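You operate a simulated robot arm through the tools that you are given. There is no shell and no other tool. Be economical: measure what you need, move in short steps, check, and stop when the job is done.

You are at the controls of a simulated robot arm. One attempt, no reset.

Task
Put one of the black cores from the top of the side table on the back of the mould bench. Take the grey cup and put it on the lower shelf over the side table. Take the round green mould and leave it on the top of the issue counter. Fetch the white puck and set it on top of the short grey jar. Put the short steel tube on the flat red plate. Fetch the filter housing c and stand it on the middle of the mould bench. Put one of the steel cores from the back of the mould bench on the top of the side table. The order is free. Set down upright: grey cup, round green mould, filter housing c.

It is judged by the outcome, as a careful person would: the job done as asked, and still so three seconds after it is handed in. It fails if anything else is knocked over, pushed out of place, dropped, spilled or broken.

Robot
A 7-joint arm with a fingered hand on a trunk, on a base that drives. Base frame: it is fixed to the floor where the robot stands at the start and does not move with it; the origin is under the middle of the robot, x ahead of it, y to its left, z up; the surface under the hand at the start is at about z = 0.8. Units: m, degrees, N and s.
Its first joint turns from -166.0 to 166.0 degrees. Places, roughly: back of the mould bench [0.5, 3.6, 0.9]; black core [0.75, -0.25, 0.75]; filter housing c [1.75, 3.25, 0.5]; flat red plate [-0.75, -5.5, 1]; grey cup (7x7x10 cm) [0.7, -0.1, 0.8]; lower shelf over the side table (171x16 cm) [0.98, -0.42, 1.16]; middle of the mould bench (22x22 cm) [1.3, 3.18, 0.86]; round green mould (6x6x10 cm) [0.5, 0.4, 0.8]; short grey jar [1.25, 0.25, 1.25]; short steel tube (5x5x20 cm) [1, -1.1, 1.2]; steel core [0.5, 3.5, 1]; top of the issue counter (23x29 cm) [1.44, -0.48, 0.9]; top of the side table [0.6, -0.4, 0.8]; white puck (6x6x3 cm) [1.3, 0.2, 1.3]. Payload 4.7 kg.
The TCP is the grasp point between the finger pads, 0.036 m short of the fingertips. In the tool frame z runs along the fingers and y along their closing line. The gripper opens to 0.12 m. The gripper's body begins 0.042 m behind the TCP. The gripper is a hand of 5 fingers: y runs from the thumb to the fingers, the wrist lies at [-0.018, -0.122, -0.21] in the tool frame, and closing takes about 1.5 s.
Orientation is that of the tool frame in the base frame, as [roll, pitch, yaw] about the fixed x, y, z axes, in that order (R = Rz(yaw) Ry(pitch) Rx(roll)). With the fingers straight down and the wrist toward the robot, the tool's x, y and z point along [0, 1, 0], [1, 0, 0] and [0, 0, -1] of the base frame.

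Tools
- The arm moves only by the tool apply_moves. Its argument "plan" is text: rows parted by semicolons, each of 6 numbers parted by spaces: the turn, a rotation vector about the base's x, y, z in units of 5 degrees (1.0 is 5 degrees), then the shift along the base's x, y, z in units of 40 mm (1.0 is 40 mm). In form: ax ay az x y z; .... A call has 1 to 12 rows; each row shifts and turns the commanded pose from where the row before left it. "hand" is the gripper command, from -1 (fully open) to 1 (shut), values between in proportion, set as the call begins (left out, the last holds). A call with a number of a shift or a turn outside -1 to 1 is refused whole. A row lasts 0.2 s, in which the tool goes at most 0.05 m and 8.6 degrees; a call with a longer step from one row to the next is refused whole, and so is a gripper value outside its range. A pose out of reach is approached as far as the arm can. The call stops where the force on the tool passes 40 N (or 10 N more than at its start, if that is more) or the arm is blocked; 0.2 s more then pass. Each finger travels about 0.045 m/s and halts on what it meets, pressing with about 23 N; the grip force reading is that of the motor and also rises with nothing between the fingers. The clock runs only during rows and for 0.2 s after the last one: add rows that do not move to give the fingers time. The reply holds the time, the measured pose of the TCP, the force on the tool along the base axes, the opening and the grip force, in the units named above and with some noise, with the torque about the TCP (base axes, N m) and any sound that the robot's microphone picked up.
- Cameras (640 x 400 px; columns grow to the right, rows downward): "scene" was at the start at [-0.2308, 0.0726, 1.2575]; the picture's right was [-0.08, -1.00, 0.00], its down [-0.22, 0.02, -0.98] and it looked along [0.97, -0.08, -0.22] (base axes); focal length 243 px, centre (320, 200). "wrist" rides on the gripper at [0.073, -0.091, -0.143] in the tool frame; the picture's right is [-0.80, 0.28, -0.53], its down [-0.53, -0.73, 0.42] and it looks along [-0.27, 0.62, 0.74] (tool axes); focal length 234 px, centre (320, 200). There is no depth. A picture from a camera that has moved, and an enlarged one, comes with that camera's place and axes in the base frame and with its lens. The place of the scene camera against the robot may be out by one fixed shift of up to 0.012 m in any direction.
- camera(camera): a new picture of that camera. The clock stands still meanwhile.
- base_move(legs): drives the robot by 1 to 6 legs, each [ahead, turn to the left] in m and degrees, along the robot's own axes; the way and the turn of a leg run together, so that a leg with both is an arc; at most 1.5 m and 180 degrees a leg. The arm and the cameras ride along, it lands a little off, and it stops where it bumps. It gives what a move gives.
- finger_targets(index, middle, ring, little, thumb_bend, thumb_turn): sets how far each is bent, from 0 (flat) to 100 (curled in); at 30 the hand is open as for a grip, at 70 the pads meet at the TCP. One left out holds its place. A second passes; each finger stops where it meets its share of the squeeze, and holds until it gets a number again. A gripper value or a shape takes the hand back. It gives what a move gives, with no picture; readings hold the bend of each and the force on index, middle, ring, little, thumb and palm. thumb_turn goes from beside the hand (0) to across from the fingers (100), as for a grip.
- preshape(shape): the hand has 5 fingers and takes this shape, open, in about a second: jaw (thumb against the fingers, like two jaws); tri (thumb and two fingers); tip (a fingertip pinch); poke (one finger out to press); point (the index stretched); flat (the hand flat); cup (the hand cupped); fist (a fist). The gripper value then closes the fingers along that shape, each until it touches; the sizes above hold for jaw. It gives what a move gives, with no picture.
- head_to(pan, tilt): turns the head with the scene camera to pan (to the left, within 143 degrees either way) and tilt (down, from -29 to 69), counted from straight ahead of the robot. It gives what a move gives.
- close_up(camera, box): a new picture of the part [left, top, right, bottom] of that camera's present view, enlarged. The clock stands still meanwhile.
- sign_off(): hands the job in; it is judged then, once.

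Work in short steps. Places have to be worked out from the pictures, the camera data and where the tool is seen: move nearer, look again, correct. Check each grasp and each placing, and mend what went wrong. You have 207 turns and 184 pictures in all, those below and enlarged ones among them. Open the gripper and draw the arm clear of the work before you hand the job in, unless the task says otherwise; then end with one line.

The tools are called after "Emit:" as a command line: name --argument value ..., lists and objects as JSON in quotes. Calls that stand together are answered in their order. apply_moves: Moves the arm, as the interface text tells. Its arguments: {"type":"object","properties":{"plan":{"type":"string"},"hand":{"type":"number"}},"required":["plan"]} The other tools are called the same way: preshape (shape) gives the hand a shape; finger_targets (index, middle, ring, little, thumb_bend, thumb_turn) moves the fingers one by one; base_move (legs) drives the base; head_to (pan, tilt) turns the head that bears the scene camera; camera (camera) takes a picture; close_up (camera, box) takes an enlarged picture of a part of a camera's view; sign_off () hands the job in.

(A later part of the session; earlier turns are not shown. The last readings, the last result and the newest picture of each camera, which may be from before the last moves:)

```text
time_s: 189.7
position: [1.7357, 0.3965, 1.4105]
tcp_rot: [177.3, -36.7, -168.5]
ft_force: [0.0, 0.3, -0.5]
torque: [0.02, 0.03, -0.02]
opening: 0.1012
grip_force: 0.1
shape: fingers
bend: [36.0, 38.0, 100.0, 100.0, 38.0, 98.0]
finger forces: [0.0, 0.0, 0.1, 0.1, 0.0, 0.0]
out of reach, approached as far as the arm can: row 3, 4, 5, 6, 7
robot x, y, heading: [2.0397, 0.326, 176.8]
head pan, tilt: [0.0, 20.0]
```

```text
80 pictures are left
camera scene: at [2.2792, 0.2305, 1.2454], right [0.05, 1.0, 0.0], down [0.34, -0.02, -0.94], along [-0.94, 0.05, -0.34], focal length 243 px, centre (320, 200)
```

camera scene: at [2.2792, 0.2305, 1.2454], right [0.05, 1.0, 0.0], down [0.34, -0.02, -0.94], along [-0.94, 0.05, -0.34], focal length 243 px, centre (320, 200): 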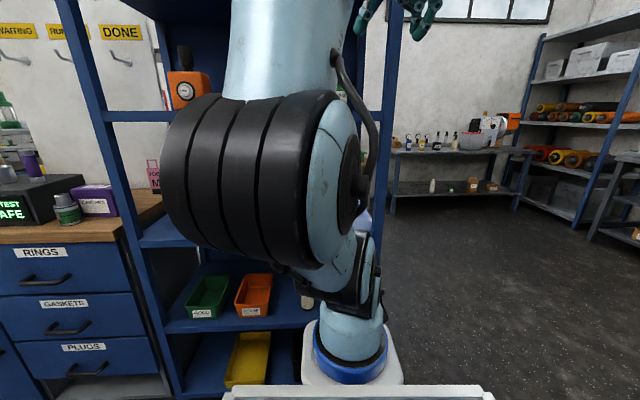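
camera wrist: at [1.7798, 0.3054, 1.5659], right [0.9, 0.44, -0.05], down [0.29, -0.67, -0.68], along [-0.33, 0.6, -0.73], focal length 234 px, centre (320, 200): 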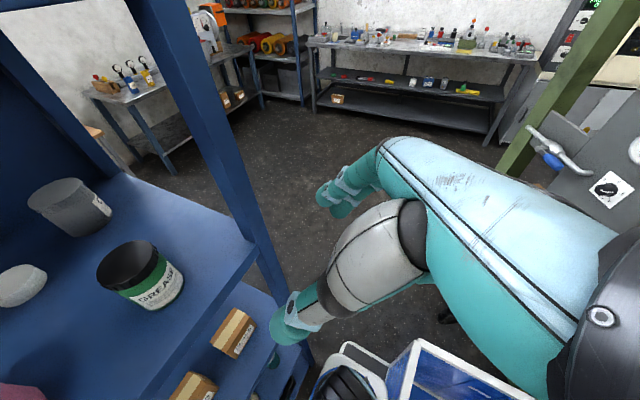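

The arm is folded too tight here. I back the base 0.15 m and then move the hand left to y≈0.23.

Emit:
base_move --legs '[[-0.15, 0]]'

Emit:
apply_moves --plan "0 0 0 -.5 -.7 0;0 0 0 -.5 -.7 0;0 0 0 -.5 -.7 0;0 0 0 -.5 -.7 0;0 0 0 -.5 -.7 0;0 0 0 -.5 -.5 0;0 0 0 0 0 0"

Emit:
camera --camera "wrist"

Emit:
camera --camera "scene"

```text
time_s: 191.1
position: [1.8886, 0.3866, 1.4096]
tcp_rot: [177.5, -36.7, -168.5]
ft_force: [0.3, 0.5, -0.2]
torque: [0.03, 0.0, 0.01]
opening: 0.1011
grip_force: 0.0
shape: fingers
bend: [36.0, 38.0, 100.0, 100.0, 38.0, 98.0]
finger forces: [0.1, 0.1, 0.0, 0.0, 0.0, 0.1]
robot x, y, heading: [2.1973, 0.3142, 177.3]
head pan, tilt: [0.0, 20.0]
```

```text
time_s: 192.7
position: [1.8499, 0.4028, 1.4104]
tcp_rot: [177.5, -36.7, -168.4]
ft_force: [-0.3, -0.8, -0.3]
torque: [-0.02, 0.03, -0.01]
opening: 0.1013
grip_force: 0.1
shape: fingers
bend: [36.0, 38.0, 100.0, 100.0, 38.0, 98.0]
finger forces: [0.0, 0.0, 0.0, 0.0, 0.0, 0.1]
out of reach, approached as far as the arm can: row 1, 2, 3, 4, 5, 6
robot x, y, heading: [2.1915, 0.3157, 176.9]
head pan, tilt: [0.0, 20.0]
```

```text
79 pictures are left
camera wrist: at [1.8956, 0.3123, 1.5667], right [0.89, 0.44, -0.05], down [0.29, -0.67, -0.68], along [-0.34, 0.6, -0.73], focal length 234 px, centre (320, 200)
```

wrist: 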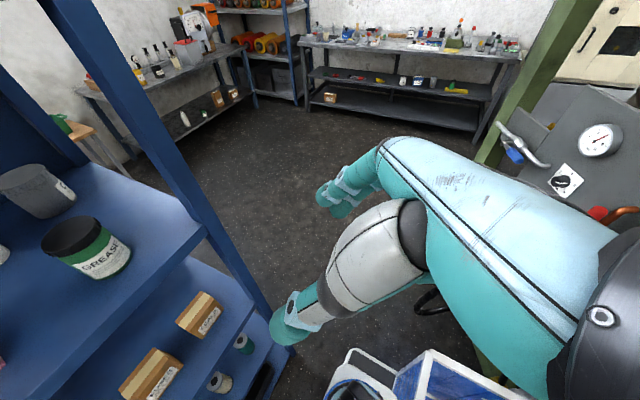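

```text
78 pictures are left
camera scene: at [2.4329, 0.2227, 1.2454], right [0.05, 1.0, 0.0], down [0.34, -0.02, -0.94], along [-0.94, 0.05, -0.34], focal length 243 px, centre (320, 200)
```

scene: 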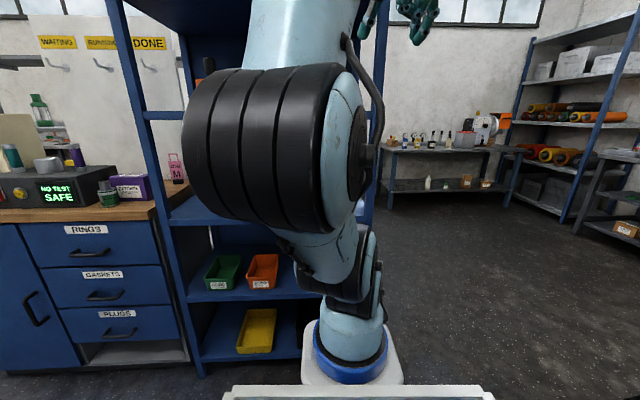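

The arm is stuck at a joint limit; try extending straight toward -x and a little down.

Emit:
apply_moves --plan "0 0 0 -.8 0 -.5;0 0 0 -.8 0 -.5;0 0 0 -.8 0 -.5;0 0 0 -.8 0 -.3;0 0 0 0 0 0"

Emit:
camera --camera "scene"

```text
time_s: 193.8
position: [1.731, 0.4228, 1.3378]
tcp_rot: [177.4, -36.7, -168.2]
ft_force: [0.5, 0.1, -0.1]
torque: [-0.01, 0.03, -0.01]
opening: 0.101
grip_force: 0.0
shape: fingers
bend: [36.0, 38.0, 100.0, 100.0, 38.0, 98.0]
finger forces: [0.1, 0.0, 0.0, 0.0, 0.0, 0.1]
out of reach, approached as far as the arm can: row 1, 2
robot x, y, heading: [2.1934, 0.3143, 177.1]
head pan, tilt: [0.0, 20.0]
```

```text
77 pictures are left
camera scene: at [2.433, 0.2227, 1.2454], right [0.05, 1.0, 0.0], down [0.34, -0.02, -0.94], along [-0.94, 0.05, -0.34], focal length 243 px, centre (320, 200)
```

scene: 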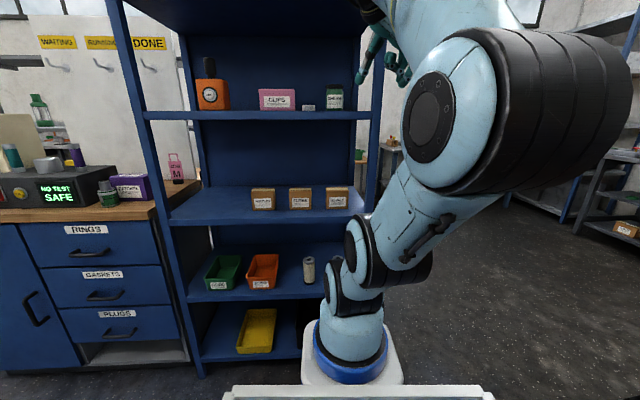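

Elbow is now on the right. Move left to y≈0.24.

Emit:
apply_moves --plan "0 0 0 0 -.8 .2;0 0 0 0 -.8 .2;0 0 0 0 -.8 .3;0 0 0 0 -.8 .3;0 0 0 0 -.8 .3;0 0 0 0 -.7 .3;0 0 0 0 0 0"

Emit:
camera --camera "wrist"

Emit:
camera --camera "scene"

```text
time_s: 195.4
position: [1.7192, 0.3193, 1.3548]
tcp_rot: [177.5, -36.8, -168.5]
ft_force: [0.3, 0.3, -0.6]
torque: [0.01, 0.0, -0.01]
opening: 0.101
grip_force: 0.0
shape: fingers
bend: [36.0, 38.0, 100.0, 100.0, 38.0, 98.0]
finger forces: [0.0, 0.0, 0.1, 0.0, 0.0, 0.0]
out of reach, approached as far as the arm can: row 3, 4, 5, 6
robot x, y, heading: [2.1965, 0.3108, 177.4]
head pan, tilt: [0.0, 20.0]
```

```text
76 pictures are left
camera wrist: at [1.7641, 0.2298, 1.5107], right [0.89, 0.44, -0.05], down [0.29, -0.67, -0.68], along [-0.34, 0.6, -0.73], focal length 234 px, centre (320, 200)
```

wrist: 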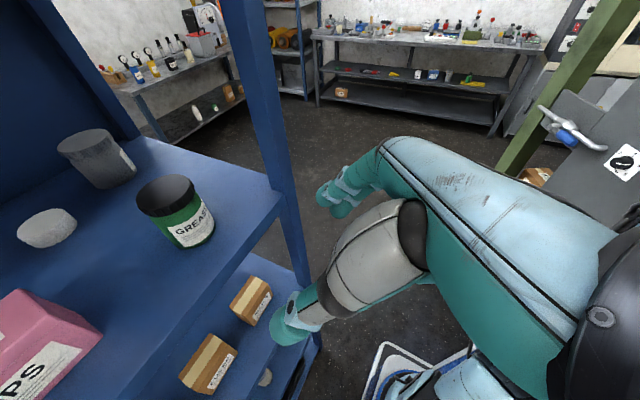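

```text
75 pictures are left
camera scene: at [2.4329, 0.2228, 1.2455], right [0.05, 1.0, 0.0], down [0.34, -0.02, -0.94], along [-0.94, 0.05, -0.34], focal length 243 px, centre (320, 200)
```

scene: 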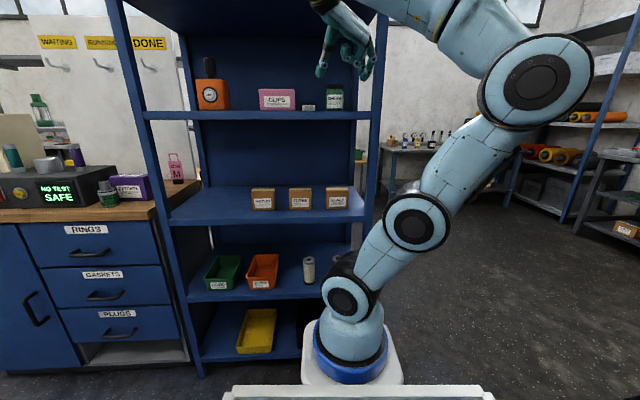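

Configuration is good now. Move to the pre-grasp point above/ahead of the puck (1.374, 0.245, 1.38).

Emit:
apply_moves --plan "0 0 0 -.3 -.7 .3;0 0 0 -.5 -.7 .3;0 0 0 -1 -.4 .1;0 0 0 -1 0 0;0 0 0 -1 0 0;0 0 0 -1 0 0;0 0 0 -1 0 0;0 0 0 -1 0 0;0 0 0 -1 0 0;0 0 0 0 0 0"

Emit:
camera --camera "wrist"

Emit:
close_up --camera "scene" --box '[180, 20, 420, 180]'

```text
time_s: 197.8
position: [1.4459, 0.2525, 1.3701]
tcp_rot: [176.9, -36.1, -167.3]
ft_force: [-1.9, -0.4, 0.5]
torque: [0.02, -0.09, 0.0]
opening: 0.1011
grip_force: 0.0
shape: fingers
bend: [36.0, 38.0, 100.0, 100.0, 38.0, 97.0]
finger forces: [0.1, 0.0, 0.0, 0.1, 0.0, 0.0]
out of reach, approached as far as the arm can: row 1
robot x, y, heading: [2.1996, 0.3135, 177.6]
head pan, tilt: [0.0, 20.0]
stopped in row 10: the arm was blocked; the commanded pose is now the measured one
```

```text
74 pictures are left
camera wrist: at [1.4889, 0.1613, 1.5251], right [0.89, 0.46, -0.04], down [0.31, -0.66, -0.69], along [-0.34, 0.6, -0.73], focal length 234 px, centre (320, 200)
```

wrist: 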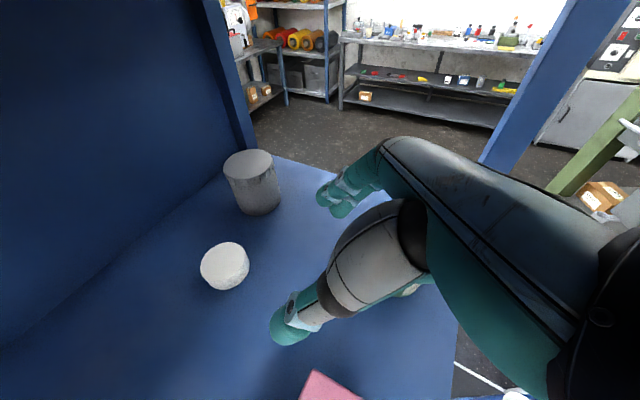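

```text
2.50 times, centred on (300, 100) of scene
camera zoom: at [2.5207, 0.2205, 1.2444], right [0.04, 1.0, 0.0], down [0.28, -0.01, -0.96], along [-0.96, 0.04, -0.28], focal length 607 px, centre (370, 450)
```

zoom: 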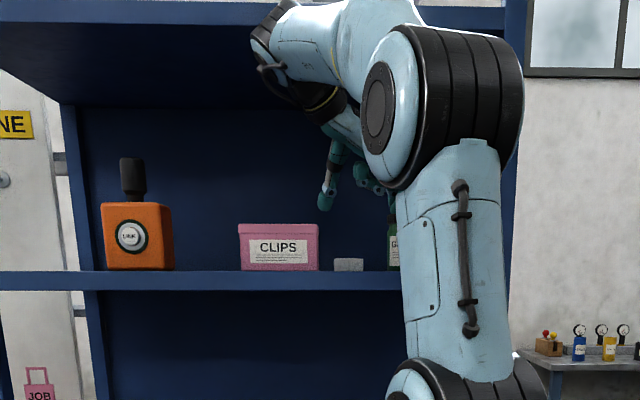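

The wrist hit the unit's roof edge since the hand is too upright. I back off and tilt to a≈50° again, then go in lower.

Emit:
apply_moves --plan "0 0 0 .8 0 -.1;0 0 0 .8 0 0;-.2 1 0 0 0 0;-.2 1 0 0 0 0;-.2 1 0 0 0 0;0 0 0 0 0 0"

Emit:
camera --camera "scene"

```text
time_s: 198.3
position: [1.3621, 0.2688, 1.2711]
tcp_rot: [177.7, -30.7, -169.1]
ft_force: [4.3, -0.3, 0.3]
torque: [-0.09, 0.61, -0.02]
opening: 0.1018
grip_force: 1.9
shape: fingers
bend: [37.0, 30.0, 100.0, 100.0, 37.0, 95.0]
finger forces: [0.1, 1.4, 0.1, 0.1, 2.3, 0.0]
robot x, y, heading: [2.1954, 0.3131, 176.9]
head pan, tilt: [0.0, 20.0]
stopped in row 2: the force on the tool passed its limit at 172 N (the readings are from after the stop); the commanded pose is now the measured one
```

```text
72 pictures are left
camera scene: at [2.4359, 0.2229, 1.2447], right [0.05, 1.0, 0.0], down [0.34, -0.02, -0.94], along [-0.94, 0.05, -0.34], focal length 243 px, centre (320, 200)
```

scene: 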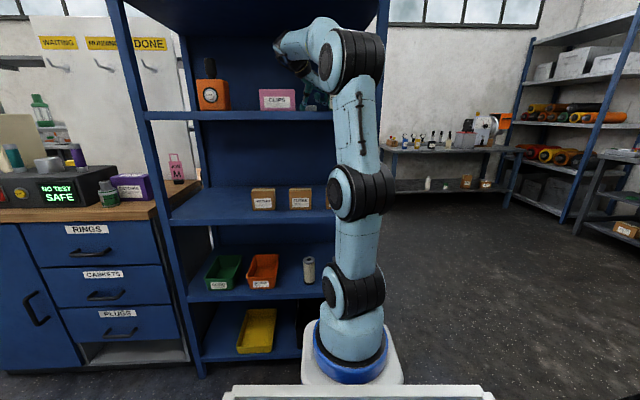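

The robot rocked and the hand came down on the shelf. I check what it touches before moving.

Emit:
camera --camera "wrist"

Emit:
close_up --camera "scene" --box '[180, 20, 420, 180]'

```text
71 pictures are left
camera wrist: at [1.39, 0.1754, 1.4293], right [0.9, 0.44, 0.05], down [0.36, -0.66, -0.66], along [-0.26, 0.61, -0.75], focal length 234 px, centre (320, 200)
```

wrist: 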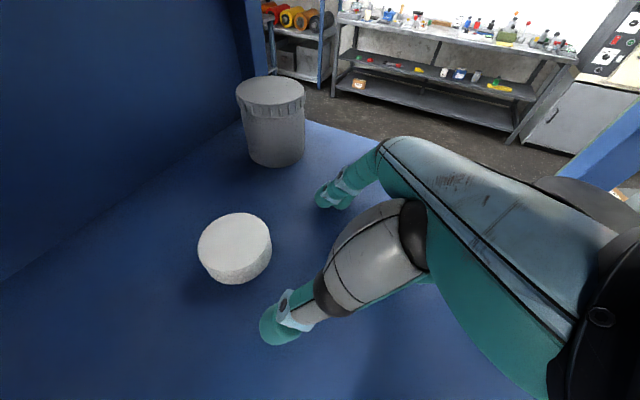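

```text
2.50 times, centred on (300, 100) of scene
camera zoom: at [2.4359, 0.2229, 1.2447], right [0.05, 1.0, 0.0], down [0.34, -0.02, -0.94], along [-0.94, 0.05, -0.34], focal length 607 px, centre (370, 450)
```

zoom: 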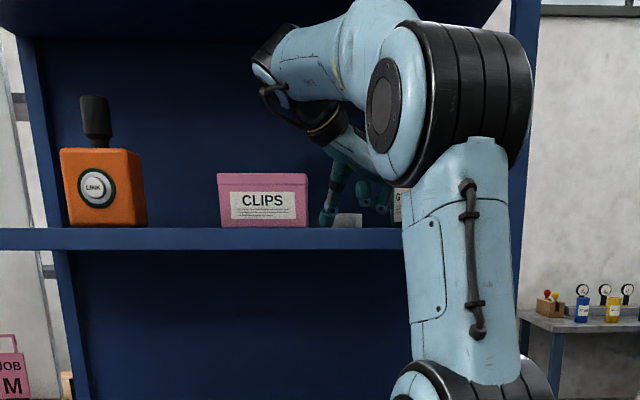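

All items are still upright and the puck is right in front of the hand. I raise 1.2 cm and shift so the puck is centred between thumb and fingers.

Emit:
apply_moves --plan "0 0 0 0 0 .3;0 0 0 0 -.35 0;0 0 0 -.3 -.35 0;0 0 0 -.35 0 0;0 0 0 0 0 0"

Emit:
camera --camera "wrist"

```text
time_s: 199.5
position: [1.3413, 0.2414, 1.2931]
tcp_rot: [177.5, -31.4, -168.9]
ft_force: [0.8, 0.0, -0.2]
torque: [0.02, -0.01, -0.03]
opening: 0.1013
grip_force: 0.0
shape: fingers
bend: [37.0, 30.0, 100.0, 100.0, 38.0, 98.0]
finger forces: [0.1, 0.1, 0.0, 0.0, 0.1, 0.0]
robot x, y, heading: [2.1943, 0.3128, 177.0]
head pan, tilt: [0.0, 20.0]
```

```text
69 pictures are left
camera wrist: at [1.3707, 0.1475, 1.4508], right [0.9, 0.44, 0.04], down [0.35, -0.66, -0.67], along [-0.26, 0.61, -0.75], focal length 234 px, centre (320, 200)
```

wrist: 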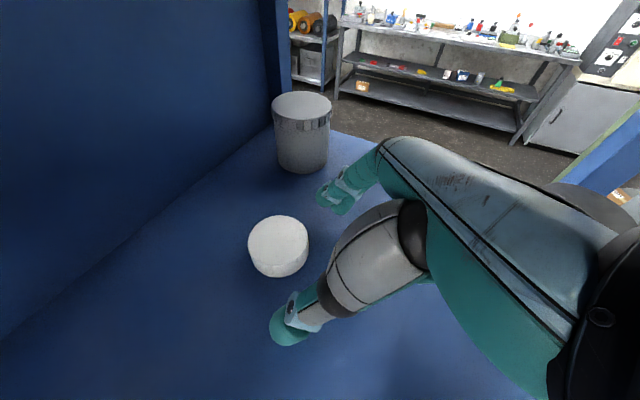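

Puck is ~3 cm further in. Advance 3 cm, lower 1 cm.

Emit:
apply_moves --plan "0 0 0 -.4 -.05 0;0 0 0 -.35 -.05 -.1;0 0 0 0 0 -.15;0 0 0 0 0 0"

Emit:
camera --camera "wrist"

```text
time_s: 200.5
position: [1.3116, 0.2371, 1.2833]
tcp_rot: [177.6, -31.3, -169.0]
ft_force: [0.0, 0.8, -0.3]
torque: [-0.01, -0.04, 0.02]
opening: 0.101
grip_force: 0.0
shape: fingers
bend: [37.0, 30.0, 100.0, 100.0, 38.0, 98.0]
finger forces: [0.0, 0.0, 0.0, 0.0, 0.1, 0.0]
robot x, y, heading: [2.1957, 0.3134, 177.0]
head pan, tilt: [0.0, 20.0]
```

```text
68 pictures are left
camera wrist: at [1.342, 0.143, 1.4419], right [0.9, 0.44, 0.04], down [0.35, -0.66, -0.67], along [-0.27, 0.61, -0.75], focal length 234 px, centre (320, 200)
```

wrist: 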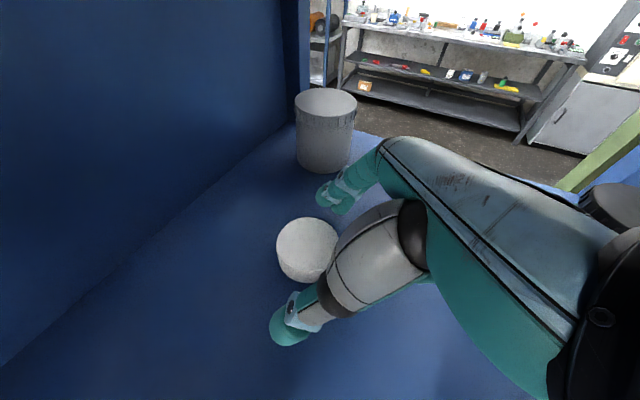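

Puck is between thumb and fingers. Lower 4 mm and close.

Emit:
apply_moves --plan "0 0 0 0 0 -.1;0 0 0 0 0 0"

Emit:
finger_targets --index 68 --middle 68 --thumb_bend 68

Emit:
camera --camera "wrist"

```text
time_s: 201.1
position: [1.3126, 0.2369, 1.2809]
tcp_rot: [177.6, -31.5, -169.0]
ft_force: [0.1, 0.6, -0.3]
torque: [0.02, 0.03, -0.02]
opening: 0.101
grip_force: 0.1
shape: fingers
bend: [37.0, 30.0, 100.0, 100.0, 38.0, 98.0]
finger forces: [0.1, 0.0, 0.1, 0.0, 0.0, 0.0]
robot x, y, heading: [2.1975, 0.3129, 177.0]
head pan, tilt: [0.0, 20.0]
```

```text
time_s: 202.1
position: [1.313, 0.238, 1.2833]
tcp_rot: [177.6, -31.5, -168.9]
ft_force: [-0.5, 8.1, 23.9]
torque: [1.13, 0.32, -0.07]
opening: 0.0527
grip_force: 23.1
shape: fingers
bend: [52.0, 54.0, 100.0, 100.0, 59.0, 97.0]
finger forces: [8.4, 26.9, 0.0, 0.0, 10.4, 0.1]
robot x, y, heading: [2.1954, 0.3148, 177.1]
head pan, tilt: [0.0, 20.0]
```

```text
67 pictures are left
camera wrist: at [1.3436, 0.1447, 1.4403], right [0.9, 0.44, 0.04], down [0.35, -0.66, -0.67], along [-0.27, 0.61, -0.74], focal length 234 px, centre (320, 200)
```

wrist: 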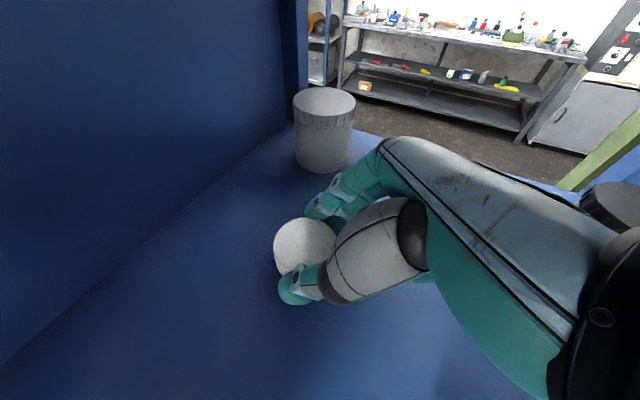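

Gripped. Lift 6 cm and check.

Emit:
apply_moves --plan "0 0 0 0 0 .4;0 0 0 0 0 .5;0 0 0 0 0 .5;0 0 0 0 0 0"

Emit:
camera --camera "wrist"

```text
time_s: 203.1
position: [1.3119, 0.2363, 1.3358]
tcp_rot: [177.5, -31.3, -168.9]
ft_force: [-0.4, 0.9, -0.5]
torque: [0.02, 0.01, 0.0]
opening: 0.0522
grip_force: 11.3
shape: fingers
bend: [52.0, 57.0, 100.0, 100.0, 59.0, 97.0]
finger forces: [7.6, 3.5, 0.1, 0.0, 12.3, 0.0]
robot x, y, heading: [2.1985, 0.3142, 177.0]
head pan, tilt: [0.0, 20.0]
```

```text
66 pictures are left
camera wrist: at [1.3413, 0.1435, 1.4937], right [0.9, 0.44, 0.04], down [0.35, -0.66, -0.67], along [-0.26, 0.61, -0.75], focal length 234 px, centre (320, 200)
```

wrist: 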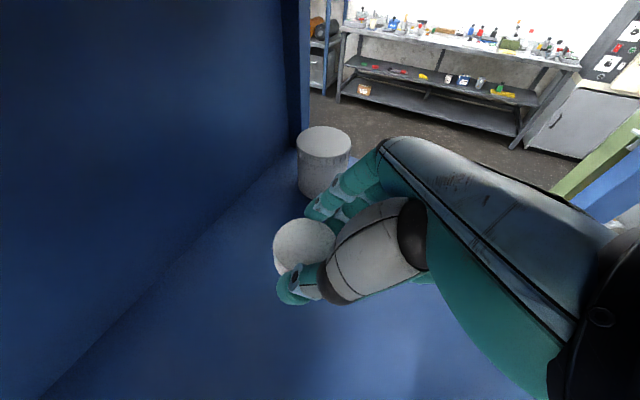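

The puck is held level. I check overhead clearance before moving to the jar.

Emit:
close_up --camera "scene" --box '[180, 0, 440, 160]'

```text
2.46 times, centred on (310, 80) of scene
camera zoom: at [2.4345, 0.2231, 1.2455], right [0.05, 1.0, 0.0], down [0.34, -0.02, -0.94], along [-0.94, 0.05, -0.34], focal length 598 px, centre (345, 495)
```

zoom: 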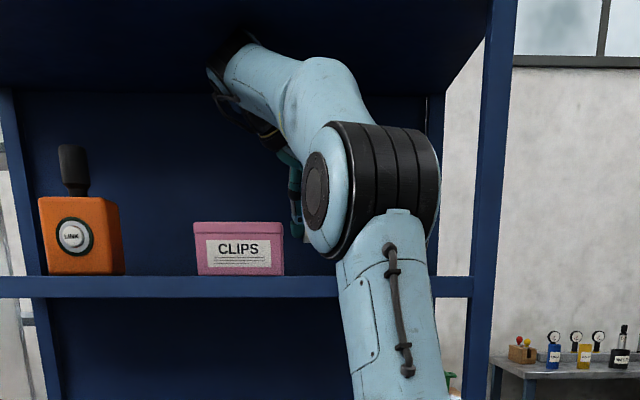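

The wrist joint is nearly at the roof (z≈1.56), so I can't raise onto the jar like this. I set the puck back down and regrasp with a flatter hand (a≈50°).

Emit:
apply_moves --plan "0 0 0 0 0 -.5;0 0 0 0 0 -.4;0 0 0 0 0 -.3;0 0 0 0 0 -.1;0 0 0 0 0 0"

Emit:
finger_targets --index 40 --middle 40 --thumb_bend 40

Emit:
apply_moves --plan "0 0 0 .4 .1 .4;0 0 0 .3 .05 .1;-.2 1 0 0 0 0;-.2 1 0 0 0 0;-.2 1 0 0 0 0;-.2 1 0 0 0 0;0 0 0 0 0 0"

Emit:
camera --camera "wrist"

```text
time_s: 204.3
position: [1.3112, 0.2364, 1.2855]
tcp_rot: [177.6, -31.3, -168.9]
ft_force: [-0.1, 0.1, 0.8]
torque: [0.02, 0.0, -0.02]
opening: 0.052
grip_force: 12.1
shape: fingers
bend: [52.0, 57.0, 100.0, 100.0, 59.0, 97.0]
finger forces: [7.5, 4.3, 0.0, 0.0, 12.3, 0.0]
robot x, y, heading: [2.1965, 0.3166, 177.0]
head pan, tilt: [0.0, 20.0]
```

```text
time_s: 205.3
position: [1.3107, 0.2364, 1.2843]
tcp_rot: [177.6, -31.4, -169.0]
ft_force: [0.7, -0.4, -0.6]
torque: [0.02, 0.01, 0.01]
opening: 0.0925
grip_force: 0.1
shape: fingers
bend: [40.0, 40.0, 100.0, 100.0, 40.0, 97.0]
finger forces: [0.0, 0.1, 0.0, 0.1, 0.1, 0.1]
robot x, y, heading: [2.1985, 0.312, 177.0]
head pan, tilt: [0.0, 20.0]
```

```text
time_s: 206.9
position: [1.3389, 0.2418, 1.304]
tcp_rot: [177.8, -51.8, -169.1]
ft_force: [0.1, -0.9, 1.0]
torque: [0.0, 0.0, -0.03]
opening: 0.0929
grip_force: 0.0
shape: fingers
bend: [40.0, 40.0, 100.0, 100.0, 40.0, 97.0]
finger forces: [0.0, 0.1, 0.0, 0.0, 0.1, 0.0]
robot x, y, heading: [2.1957, 0.3125, 177.3]
head pan, tilt: [0.0, 20.0]
```

```text
64 pictures are left
camera wrist: at [1.4225, 0.1599, 1.448], right [0.85, 0.43, -0.3], down [0.11, -0.71, -0.7], along [-0.51, 0.56, -0.65], focal length 234 px, centre (320, 200)
```

wrist: 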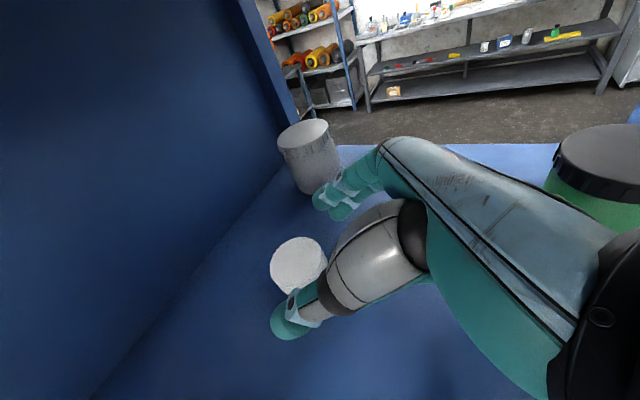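

Good alignment. Advance 1.2 cm, lower 2 cm, and close.

Emit:
apply_moves --plan "0 0 0 -.3 -.05 -.25;0 0 0 0 0 -.22;0 0 0 0 0 0"

Emit:
finger_targets --index 68 --middle 68 --thumb_bend 68

Emit:
camera --camera "wrist"

```text
time_s: 207.7
position: [1.3279, 0.2395, 1.2848]
tcp_rot: [177.8, -51.7, -168.9]
ft_force: [0.2, 0.6, 0.1]
torque: [-0.01, 0.01, 0.01]
opening: 0.0923
grip_force: 0.0
shape: fingers
bend: [40.0, 40.0, 100.0, 100.0, 40.0, 97.0]
finger forces: [0.1, 0.1, 0.0, 0.1, 0.1, 0.1]
robot x, y, heading: [2.1942, 0.3153, 177.0]
head pan, tilt: [0.0, 20.0]
```

```text
time_s: 208.7
position: [1.3284, 0.2413, 1.2853]
tcp_rot: [177.8, -51.8, -169.1]
ft_force: [1.5, -0.5, 3.1]
torque: [0.07, 0.07, -0.03]
opening: 0.0196
grip_force: 5.6
shape: fingers
bend: [68.0, 64.0, 100.0, 100.0, 63.0, 97.0]
finger forces: [0.5, 5.3, 0.1, 0.0, 6.0, 0.0]
robot x, y, heading: [2.1984, 0.3103, 177.3]
head pan, tilt: [0.0, 20.0]
```

```text
63 pictures are left
camera wrist: at [1.411, 0.1577, 1.4294], right [0.85, 0.43, -0.3], down [0.11, -0.71, -0.7], along [-0.51, 0.56, -0.65], focal length 234 px, centre (320, 200)
```

wrist: 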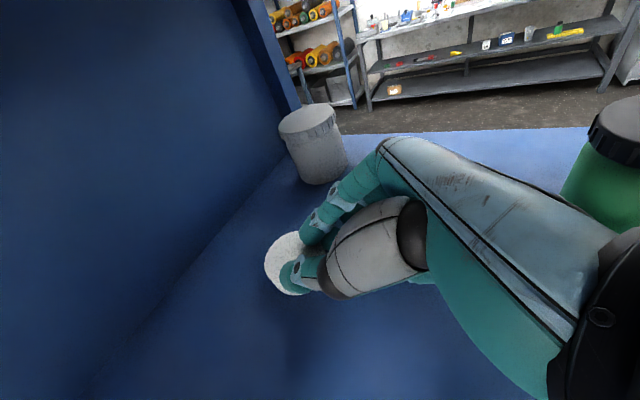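

The fingers went over the puck's near edge. I open, check, then use a=45°, further forward and lower.

Emit:
finger_targets --index 40 --middle 40 --thumb_bend 40

Emit:
apply_moves --plan "0 0 0 -.25 -.05 .15;.25 -1.0 0 0 0 0;.08 -.35 0 -.2 -.05 0;0 0 0 0 0 -.35;0 0 0 0 0 0"

Emit:
camera --camera "wrist"

```text
time_s: 209.7
position: [1.3287, 0.2401, 1.2834]
tcp_rot: [177.8, -51.8, -169.0]
ft_force: [-0.2, -0.2, -0.7]
torque: [-0.02, -0.01, -0.02]
opening: 0.0928
grip_force: 0.0
shape: fingers
bend: [40.0, 40.0, 100.0, 100.0, 40.0, 97.0]
finger forces: [0.1, 0.0, 0.0, 0.0, 0.0, 0.0]
robot x, y, heading: [2.1937, 0.3178, 177.1]
head pan, tilt: [0.0, 20.0]
```

```text
time_s: 210.9
position: [1.3105, 0.2361, 1.2786]
tcp_rot: [177.1, -44.8, -168.5]
ft_force: [0.9, 0.3, 5.3]
torque: [0.28, 0.13, -0.01]
opening: 0.0925
grip_force: 2.7
shape: fingers
bend: [40.0, 40.0, 100.0, 100.0, 40.0, 97.0]
finger forces: [0.1, 5.5, 0.0, 0.0, 0.0, 0.1]
robot x, y, heading: [2.2012, 0.3157, 177.2]
head pan, tilt: [0.0, 20.0]
```

```text
62 pictures are left
camera wrist: at [1.376, 0.1496, 1.4291], right [0.88, 0.44, -0.19], down [0.19, -0.69, -0.7], along [-0.43, 0.58, -0.69], focal length 234 px, centre (320, 200)
```

wrist: 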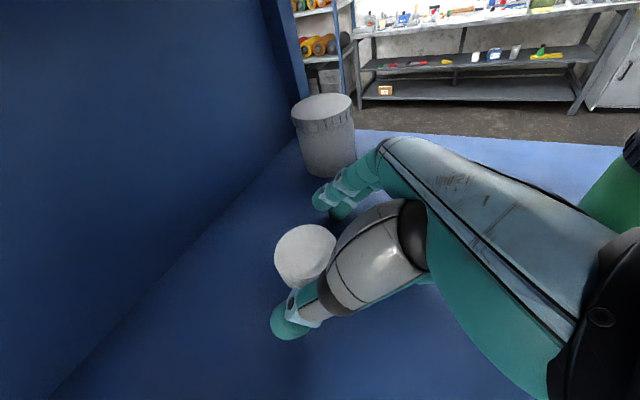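

Well centred, middle fingertip on the shelf. Close.

Emit:
finger_targets --index 68 --middle 68 --thumb_bend 68

Emit:
camera --camera "wrist"

```text
time_s: 211.9
position: [1.3103, 0.2369, 1.2804]
tcp_rot: [177.2, -44.9, -168.7]
ft_force: [1.0, 6.5, 21.6]
torque: [0.93, 0.44, -0.18]
opening: 0.0531
grip_force: 23.4
shape: fingers
bend: [53.0, 55.0, 100.0, 100.0, 58.0, 97.0]
finger forces: [9.3, 24.8, 0.0, 0.0, 11.7, 0.0]
robot x, y, heading: [2.1961, 0.3136, 177.0]
head pan, tilt: [0.0, 20.0]
```

```text
61 pictures are left
camera wrist: at [1.3769, 0.1506, 1.4302], right [0.88, 0.44, -0.19], down [0.19, -0.69, -0.7], along [-0.43, 0.58, -0.69], focal length 234 px, centre (320, 200)
```

wrist: 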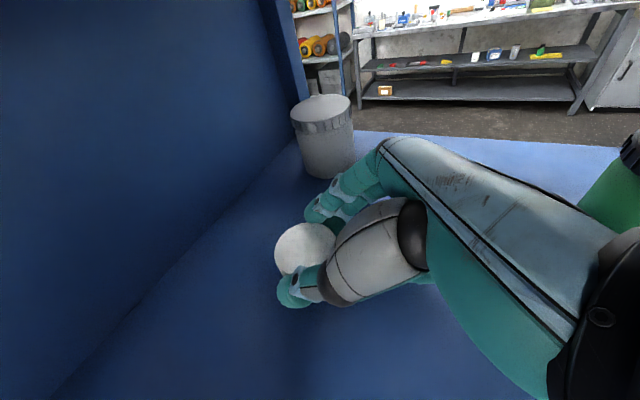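

Good grip. Lift to about 1.375 gently.

Emit:
apply_moves --plan "0 0 0 0 0 .5;0 0 0 0 0 .5;0 0 0 0 0 .5;0 0 0 0 0 .5;0 0 0 0 0 .4;0 0 0 0 0 0"

Emit:
camera --camera "wrist"

Emit:
close_up --camera "scene" --box '[180, 0, 440, 160]'

```text
time_s: 213.3
position: [1.3091, 0.2356, 1.374]
tcp_rot: [177.2, -44.8, -168.7]
ft_force: [0.1, 0.3, -0.5]
torque: [0.02, -0.04, -0.04]
opening: 0.0533
grip_force: 13.1
shape: fingers
bend: [53.0, 57.0, 100.0, 100.0, 58.0, 96.0]
finger forces: [7.3, 5.2, 0.0, 0.0, 13.3, 0.1]
robot x, y, heading: [2.1961, 0.3119, 177.2]
head pan, tilt: [0.0, 20.0]
```

```text
60 pictures are left
camera wrist: at [1.3747, 0.149, 1.5245], right [0.88, 0.44, -0.18], down [0.19, -0.69, -0.7], along [-0.43, 0.58, -0.69], focal length 234 px, centre (320, 200)
```

wrist: 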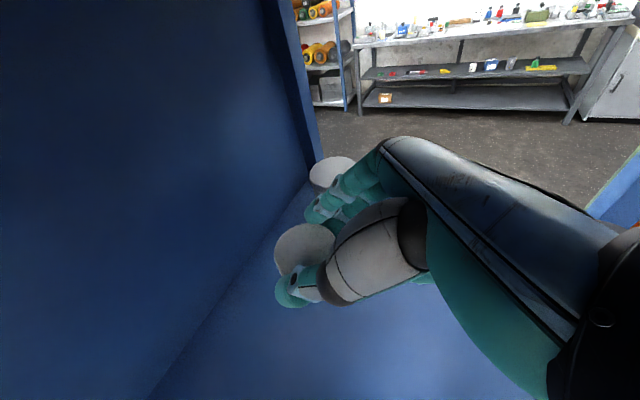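

```text
2.46 times, centred on (310, 80) of scene
camera zoom: at [2.4345, 0.2232, 1.2455], right [0.05, 1.0, 0.0], down [0.34, -0.02, -0.94], along [-0.94, 0.05, -0.34], focal length 598 px, centre (345, 495)
```

zoom: 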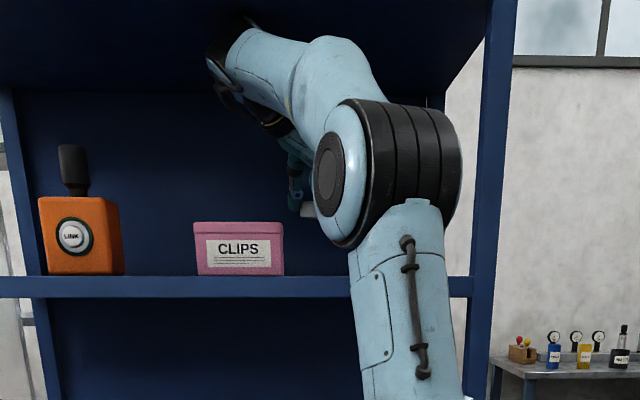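

Puck at (1.287,0.234), jar at about (1.240,0.375). Raise 8 mm more and move over halfway, then look.

Emit:
apply_moves --plan "0 0 0 0 0 .2;0 0 0 -.2 .5 0;0 0 0 -.2 .5 0;0 0 0 -.2 .5 0;0 0 0 -.2 .5 0;0 0 0 0 0 0"

Emit:
camera --camera "wrist"

Emit:
close_up --camera "scene" --box '[180, 0, 440, 160]'

```text
time_s: 214.0
position: [1.2999, 0.2565, 1.3785]
tcp_rot: [177.0, -44.4, -168.5]
ft_force: [-1.0, 0.7, -1.5]
torque: [0.23, 0.05, -0.04]
opening: 0.0533
grip_force: 12.4
shape: fingers
bend: [53.0, 57.0, 100.0, 100.0, 58.0, 96.0]
finger forces: [7.3, 5.2, 0.0, 0.1, 13.2, 0.0]
robot x, y, heading: [2.1949, 0.3147, 177.1]
head pan, tilt: [0.0, 20.0]
stopped in row 3: the force on the tool passed its limit at 77 N (the readings are from after the stop); the commanded pose is now the measured one
```

```text
58 pictures are left
camera wrist: at [1.3636, 0.1697, 1.5286], right [0.88, 0.44, -0.18], down [0.2, -0.68, -0.7], along [-0.43, 0.58, -0.69], focal length 234 px, centre (320, 200)
```

wrist: 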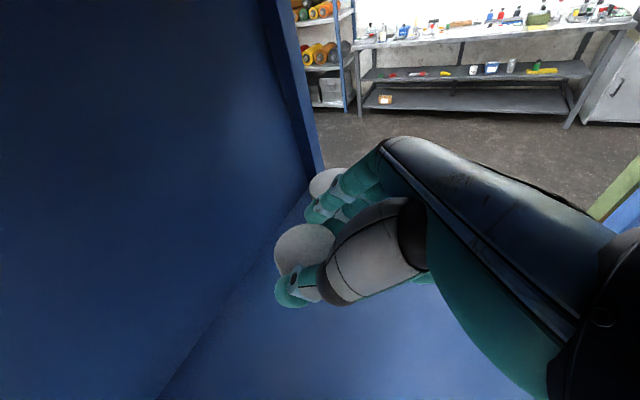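

```text
2.46 times, centred on (310, 80) of scene
camera zoom: at [2.4346, 0.2234, 1.2455], right [0.05, 1.0, 0.0], down [0.34, -0.02, -0.94], along [-0.94, 0.05, -0.34], focal length 598 px, centre (345, 495)
```

zoom: 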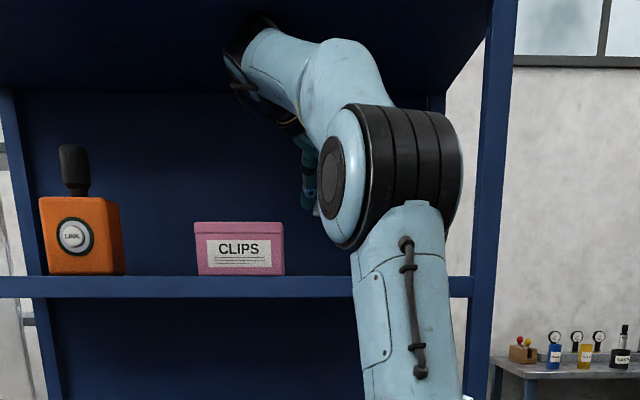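

The wrist touched the roof. I lower a few mm and tilt 6° flatter, then continue.

Emit:
apply_moves --plan "0 0 0 0 0 -.2;-.12 .6 0 0 0 0;-.12 .6 0 0 0 0;0 0 0 0 0 .15;0 0 0 -.2 .5 0;0 0 0 -.2 .5 0;0 0 0 -.1 .4 0;0 0 0 0 0 0"

Emit:
camera --camera "wrist"

```text
time_s: 215.8
position: [1.278, 0.3131, 1.3753]
tcp_rot: [177.2, -50.6, -168.5]
ft_force: [-0.4, 0.7, -1.1]
torque: [-0.05, -0.03, -0.02]
opening: 0.053
grip_force: 12.6
shape: fingers
bend: [53.0, 57.0, 100.0, 100.0, 58.0, 96.0]
finger forces: [7.4, 5.1, 0.1, 0.1, 13.3, 0.0]
robot x, y, heading: [2.1965, 0.3143, 177.2]
head pan, tilt: [0.0, 20.0]
```

```text
56 pictures are left
camera wrist: at [1.3594, 0.2291, 1.5206], right [0.86, 0.43, -0.28], down [0.12, -0.7, -0.7], along [-0.5, 0.57, -0.65], focal length 234 px, centre (320, 200)
```

wrist: 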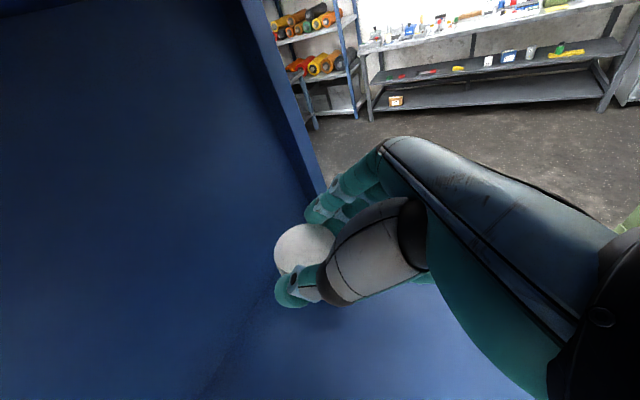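

No contact. Continue the remaining 6 cm in small steps.

Emit:
apply_moves --plan "0 0 0 -.1 .4 0;0 0 0 -.1 .4 0;0 0 0 -.1 .4 0;0 0 0 -.1 .35 0;0 0 0 0 0 0"

Emit:
camera --camera "wrist"

Emit:
close_up --camera "scene" --box '[250, 60, 410, 160]'

```text
time_s: 217.0
position: [1.2629, 0.3769, 1.376]
tcp_rot: [177.0, -50.5, -168.4]
ft_force: [-0.2, -0.8, 0.1]
torque: [-0.01, -0.01, -0.01]
opening: 0.0532
grip_force: 13.2
shape: fingers
bend: [53.0, 57.0, 100.0, 100.0, 58.0, 96.0]
finger forces: [7.2, 5.2, 0.0, 0.0, 13.2, 0.0]
robot x, y, heading: [2.1953, 0.3138, 177.0]
head pan, tilt: [0.0, 20.0]
```

```text
55 pictures are left
camera wrist: at [1.3422, 0.2923, 1.5211], right [0.86, 0.43, -0.28], down [0.13, -0.7, -0.7], along [-0.5, 0.57, -0.65], focal length 234 px, centre (320, 200)
```

wrist: 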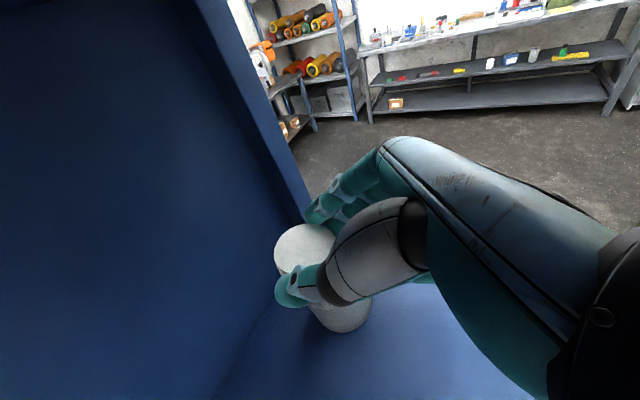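

```text
4.00 times, centred on (330, 110) of scene
camera zoom: at [2.4347, 0.2235, 1.2455], right [0.05, 1.0, 0.0], down [0.34, -0.02, -0.94], along [-0.94, 0.05, -0.34], focal length 971 px, centre (280, 560)
```

zoom: 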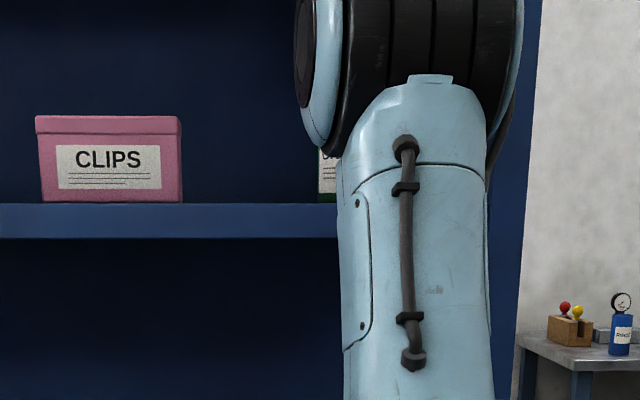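

In this picture the jar base is at (1.245,0.358) and the puck at (1.235,0.374). Correct by (+8,−14 mm), lower slightly, restore the level tilt.

Emit:
apply_moves --plan "0 0 0 .2 -.35 -.1;.12 -.6 0 0 0 -.1;.12 -.6 0 0 0 0;0 0 0 0 0 0"

Emit:
apply_moves --plan "0 0 0 0 0 -.1;0 0 0 0 0 -.1;0 0 0 0 0 0"

Emit:
camera --camera "wrist"

```text
time_s: 218.0
position: [1.2705, 0.362, 1.3669]
tcp_rot: [177.0, -44.3, -168.4]
ft_force: [-0.1, 0.3, -1.0]
torque: [0.03, -0.06, 0.0]
opening: 0.0531
grip_force: 13.1
shape: fingers
bend: [53.0, 57.0, 100.0, 100.0, 58.0, 96.0]
finger forces: [7.2, 5.2, 0.0, 0.1, 13.2, 0.0]
robot x, y, heading: [2.1943, 0.3187, 177.2]
head pan, tilt: [0.0, 20.0]
```

```text
time_s: 218.8
position: [1.2718, 0.3612, 1.3624]
tcp_rot: [177.0, -44.5, -168.4]
ft_force: [-0.7, 0.1, 7.2]
torque: [0.24, 0.13, 0.01]
opening: 0.0532
grip_force: 17.5
shape: fingers
bend: [53.0, 57.0, 100.0, 100.0, 58.0, 96.0]
finger forces: [7.4, 13.5, 0.1, 0.0, 13.8, 0.1]
robot x, y, heading: [2.199, 0.3123, 177.1]
head pan, tilt: [0.0, 20.0]
```

```text
53 pictures are left
camera wrist: at [1.337, 0.2742, 1.5121], right [0.88, 0.44, -0.18], down [0.2, -0.68, -0.7], along [-0.43, 0.58, -0.69], focal length 234 px, centre (320, 200)
```

wrist: 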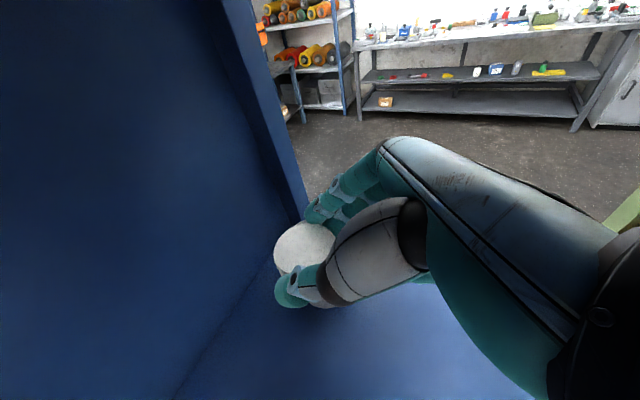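

Contact at the lid height (≈1.321). Lower 2 mm more, then release gently.

Emit:
apply_moves --plan "0 0 0 0 0 -.05;0 0 0 0 0 0"

Emit:
finger_targets --index 47 --middle 49 --thumb_bend 51

Emit:
camera --camera "wrist"

```text
time_s: 219.4
position: [1.2726, 0.3618, 1.3592]
tcp_rot: [177.0, -44.6, -168.3]
ft_force: [-0.2, 0.8, 15.8]
torque: [0.53, 0.38, -0.03]
opening: 0.0531
grip_force: 22.6
shape: fingers
bend: [53.0, 56.0, 100.0, 100.0, 58.0, 96.0]
finger forces: [7.5, 23.6, 0.0, 0.0, 14.3, 0.0]
robot x, y, heading: [2.1941, 0.3175, 177.2]
head pan, tilt: [0.0, 20.0]
```

```text
time_s: 220.4
position: [1.2708, 0.3612, 1.3574]
tcp_rot: [177.1, -44.4, -168.5]
ft_force: [0.0, -4.2, 8.9]
torque: [0.14, 0.16, 0.02]
opening: 0.0658
grip_force: 5.3
shape: fingers
bend: [47.0, 52.0, 100.0, 100.0, 51.0, 97.0]
finger forces: [0.1, 10.1, 0.0, 0.1, 0.0, 0.0]
robot x, y, heading: [2.1945, 0.316, 176.9]
head pan, tilt: [0.0, 20.0]
```

```text
52 pictures are left
camera wrist: at [1.3363, 0.2738, 1.5093], right [0.88, 0.44, -0.18], down [0.2, -0.68, -0.7], along [-0.43, 0.58, -0.69], focal length 234 px, centre (320, 200)
```

wrist: 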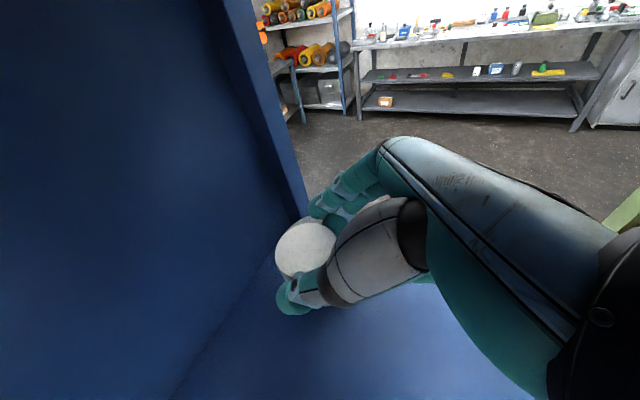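

Puck rests on the jar. Raise a little, open wider and withdraw horizontally along the hand's axis.

Emit:
apply_moves --plan "0 0 0 0 0 .12;0 0 0 0 0 0"

Emit:
finger_targets --index 41 --middle 41 --thumb_bend 43

Emit:
apply_moves --plan "0 0 0 .3 .06 .1;0 0 0 .4 .08 .05;0 0 0 .5 .1 0;0 0 0 .7 .14 0;0 0 0 0 0 0"

Emit:
camera --camera "wrist"

```text
time_s: 221.0
position: [1.2705, 0.3619, 1.3618]
tcp_rot: [177.0, -44.3, -168.4]
ft_force: [-0.3, -0.8, -0.5]
torque: [0.01, -0.01, -0.01]
opening: 0.0658
grip_force: 0.0
shape: fingers
bend: [47.0, 49.0, 100.0, 100.0, 51.0, 97.0]
finger forces: [0.0, 0.0, 0.0, 0.0, 0.0, 0.0]
robot x, y, heading: [2.1954, 0.3179, 176.8]
head pan, tilt: [0.0, 20.0]
```

```text
time_s: 222.0
position: [1.2717, 0.3605, 1.3625]
tcp_rot: [177.1, -44.3, -168.5]
ft_force: [-1.4, 0.5, -1.3]
torque: [0.01, 0.01, 0.02]
opening: 0.0864
grip_force: 0.0
shape: fingers
bend: [41.0, 41.0, 100.0, 100.0, 43.0, 97.0]
finger forces: [0.1, 0.0, 0.1, 0.0, 0.0, 0.0]
robot x, y, heading: [2.1935, 0.3198, 177.1]
head pan, tilt: [0.0, 20.0]
```

```text
time_s: 223.2
position: [1.3468, 0.3766, 1.3697]
tcp_rot: [176.9, -44.4, -168.3]
ft_force: [-0.1, -0.4, -0.4]
torque: [0.04, 0.06, -0.01]
opening: 0.0867
grip_force: 0.1
shape: fingers
bend: [41.0, 41.0, 100.0, 100.0, 43.0, 98.0]
finger forces: [0.0, 0.0, 0.1, 0.1, 0.1, 0.0]
robot x, y, heading: [2.1934, 0.3152, 176.9]
head pan, tilt: [0.0, 20.0]
```

```text
51 pictures are left
camera wrist: at [1.4122, 0.2887, 1.5195], right [0.88, 0.44, -0.18], down [0.2, -0.68, -0.7], along [-0.43, 0.58, -0.69], focal length 234 px, centre (320, 200)
```

wrist: 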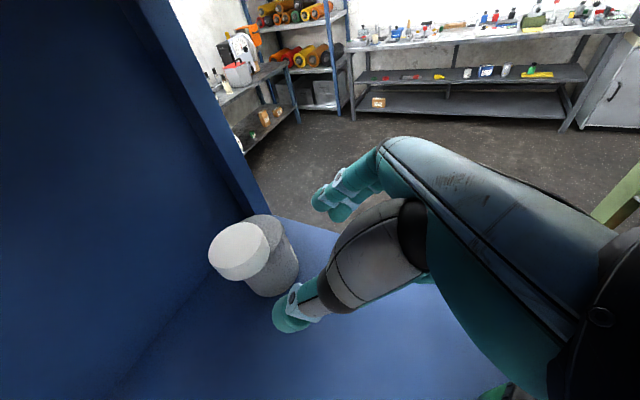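

Emit:
close_up --camera "wrist" --box '[180, 190, 340, 320]'

```text
3.08 times, centred on (260, 255) of wrist
camera zoom: at [1.4122, 0.2887, 1.5195], right [0.88, 0.44, -0.18], down [0.2, -0.68, -0.7], along [-0.43, 0.58, -0.69], focal length 720 px, centre (505, 31)
```

zoom: 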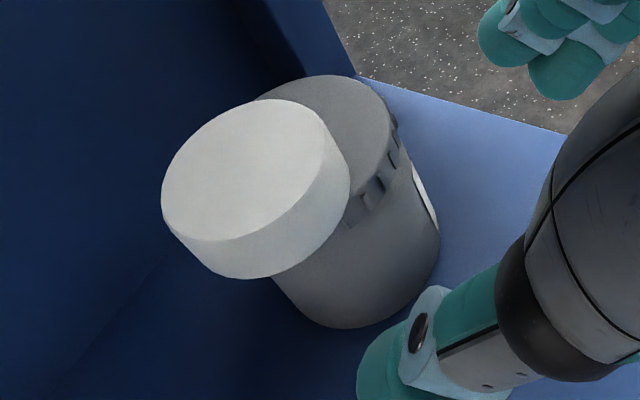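

The puck rests about 2.5 cm off-centre toward −y on the lid. I go back, regrip it, lift 6 mm, shift +y 2.3 cm and set it down again.

Emit:
apply_moves --plan "0 0 0 -.7 -.14 0;0 0 0 -.5 -.1 0;0 0 0 -.4 -.08 -.05;0 0 0 -.3 -.05 -.1;0 0 0 0 0 0"

Emit:
finger_targets --index 68 --middle 68 --thumb_bend 68

Emit:
apply_moves --plan "0 0 0 0 0 .2;0 0 0 0.05 .3 0;0 0 0 .05 .28 0;0 0 0 0 0 0"

Emit:
camera --camera "wrist"

```text
time_s: 224.4
position: [1.2707, 0.3615, 1.3647]
tcp_rot: [177.0, -44.4, -168.5]
ft_force: [0.0, 0.0, 0.7]
torque: [-0.02, 0.01, -0.03]
opening: 0.0866
grip_force: 0.0
shape: fingers
bend: [41.0, 41.0, 100.0, 100.0, 43.0, 98.0]
finger forces: [0.0, 0.0, 0.1, 0.0, 0.1, 0.0]
robot x, y, heading: [2.1963, 0.3152, 177.0]
head pan, tilt: [0.0, 20.0]
```

```text
time_s: 225.4
position: [1.271, 0.3615, 1.3656]
tcp_rot: [177.0, -44.4, -168.4]
ft_force: [0.0, 1.0, 8.6]
torque: [0.26, 0.26, -0.03]
opening: 0.0414
grip_force: 15.2
shape: fingers
bend: [60.0, 57.0, 100.0, 100.0, 58.0, 96.0]
finger forces: [9.2, 7.5, 0.1, 0.0, 13.5, 0.0]
robot x, y, heading: [2.1977, 0.313, 177.0]
head pan, tilt: [0.0, 20.0]
```

```text
time_s: 226.4
position: [1.2748, 0.384, 1.3719]
tcp_rot: [177.1, -44.3, -168.5]
ft_force: [-0.4, 0.1, -0.2]
torque: [-0.02, -0.01, -0.02]
opening: 0.0413
grip_force: 14.4
shape: fingers
bend: [60.0, 57.0, 100.0, 100.0, 58.0, 96.0]
finger forces: [7.3, 7.5, 0.0, 0.1, 13.5, 0.0]
robot x, y, heading: [2.1955, 0.3156, 177.3]
head pan, tilt: [0.0, 20.0]
```

```text
49 pictures are left
camera wrist: at [1.3396, 0.2981, 1.522], right [0.88, 0.44, -0.18], down [0.2, -0.68, -0.7], along [-0.43, 0.58, -0.69], focal length 234 px, centre (320, 200)
```

wrist: 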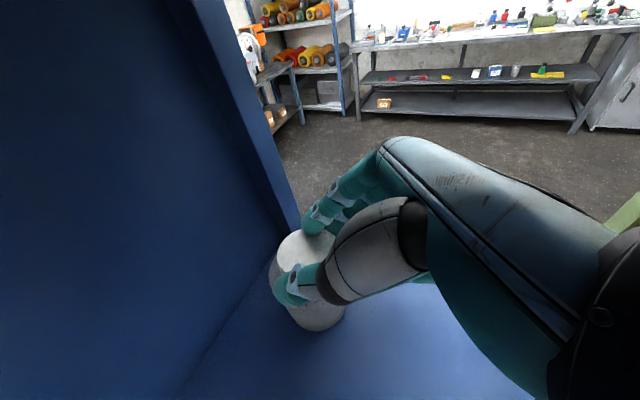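

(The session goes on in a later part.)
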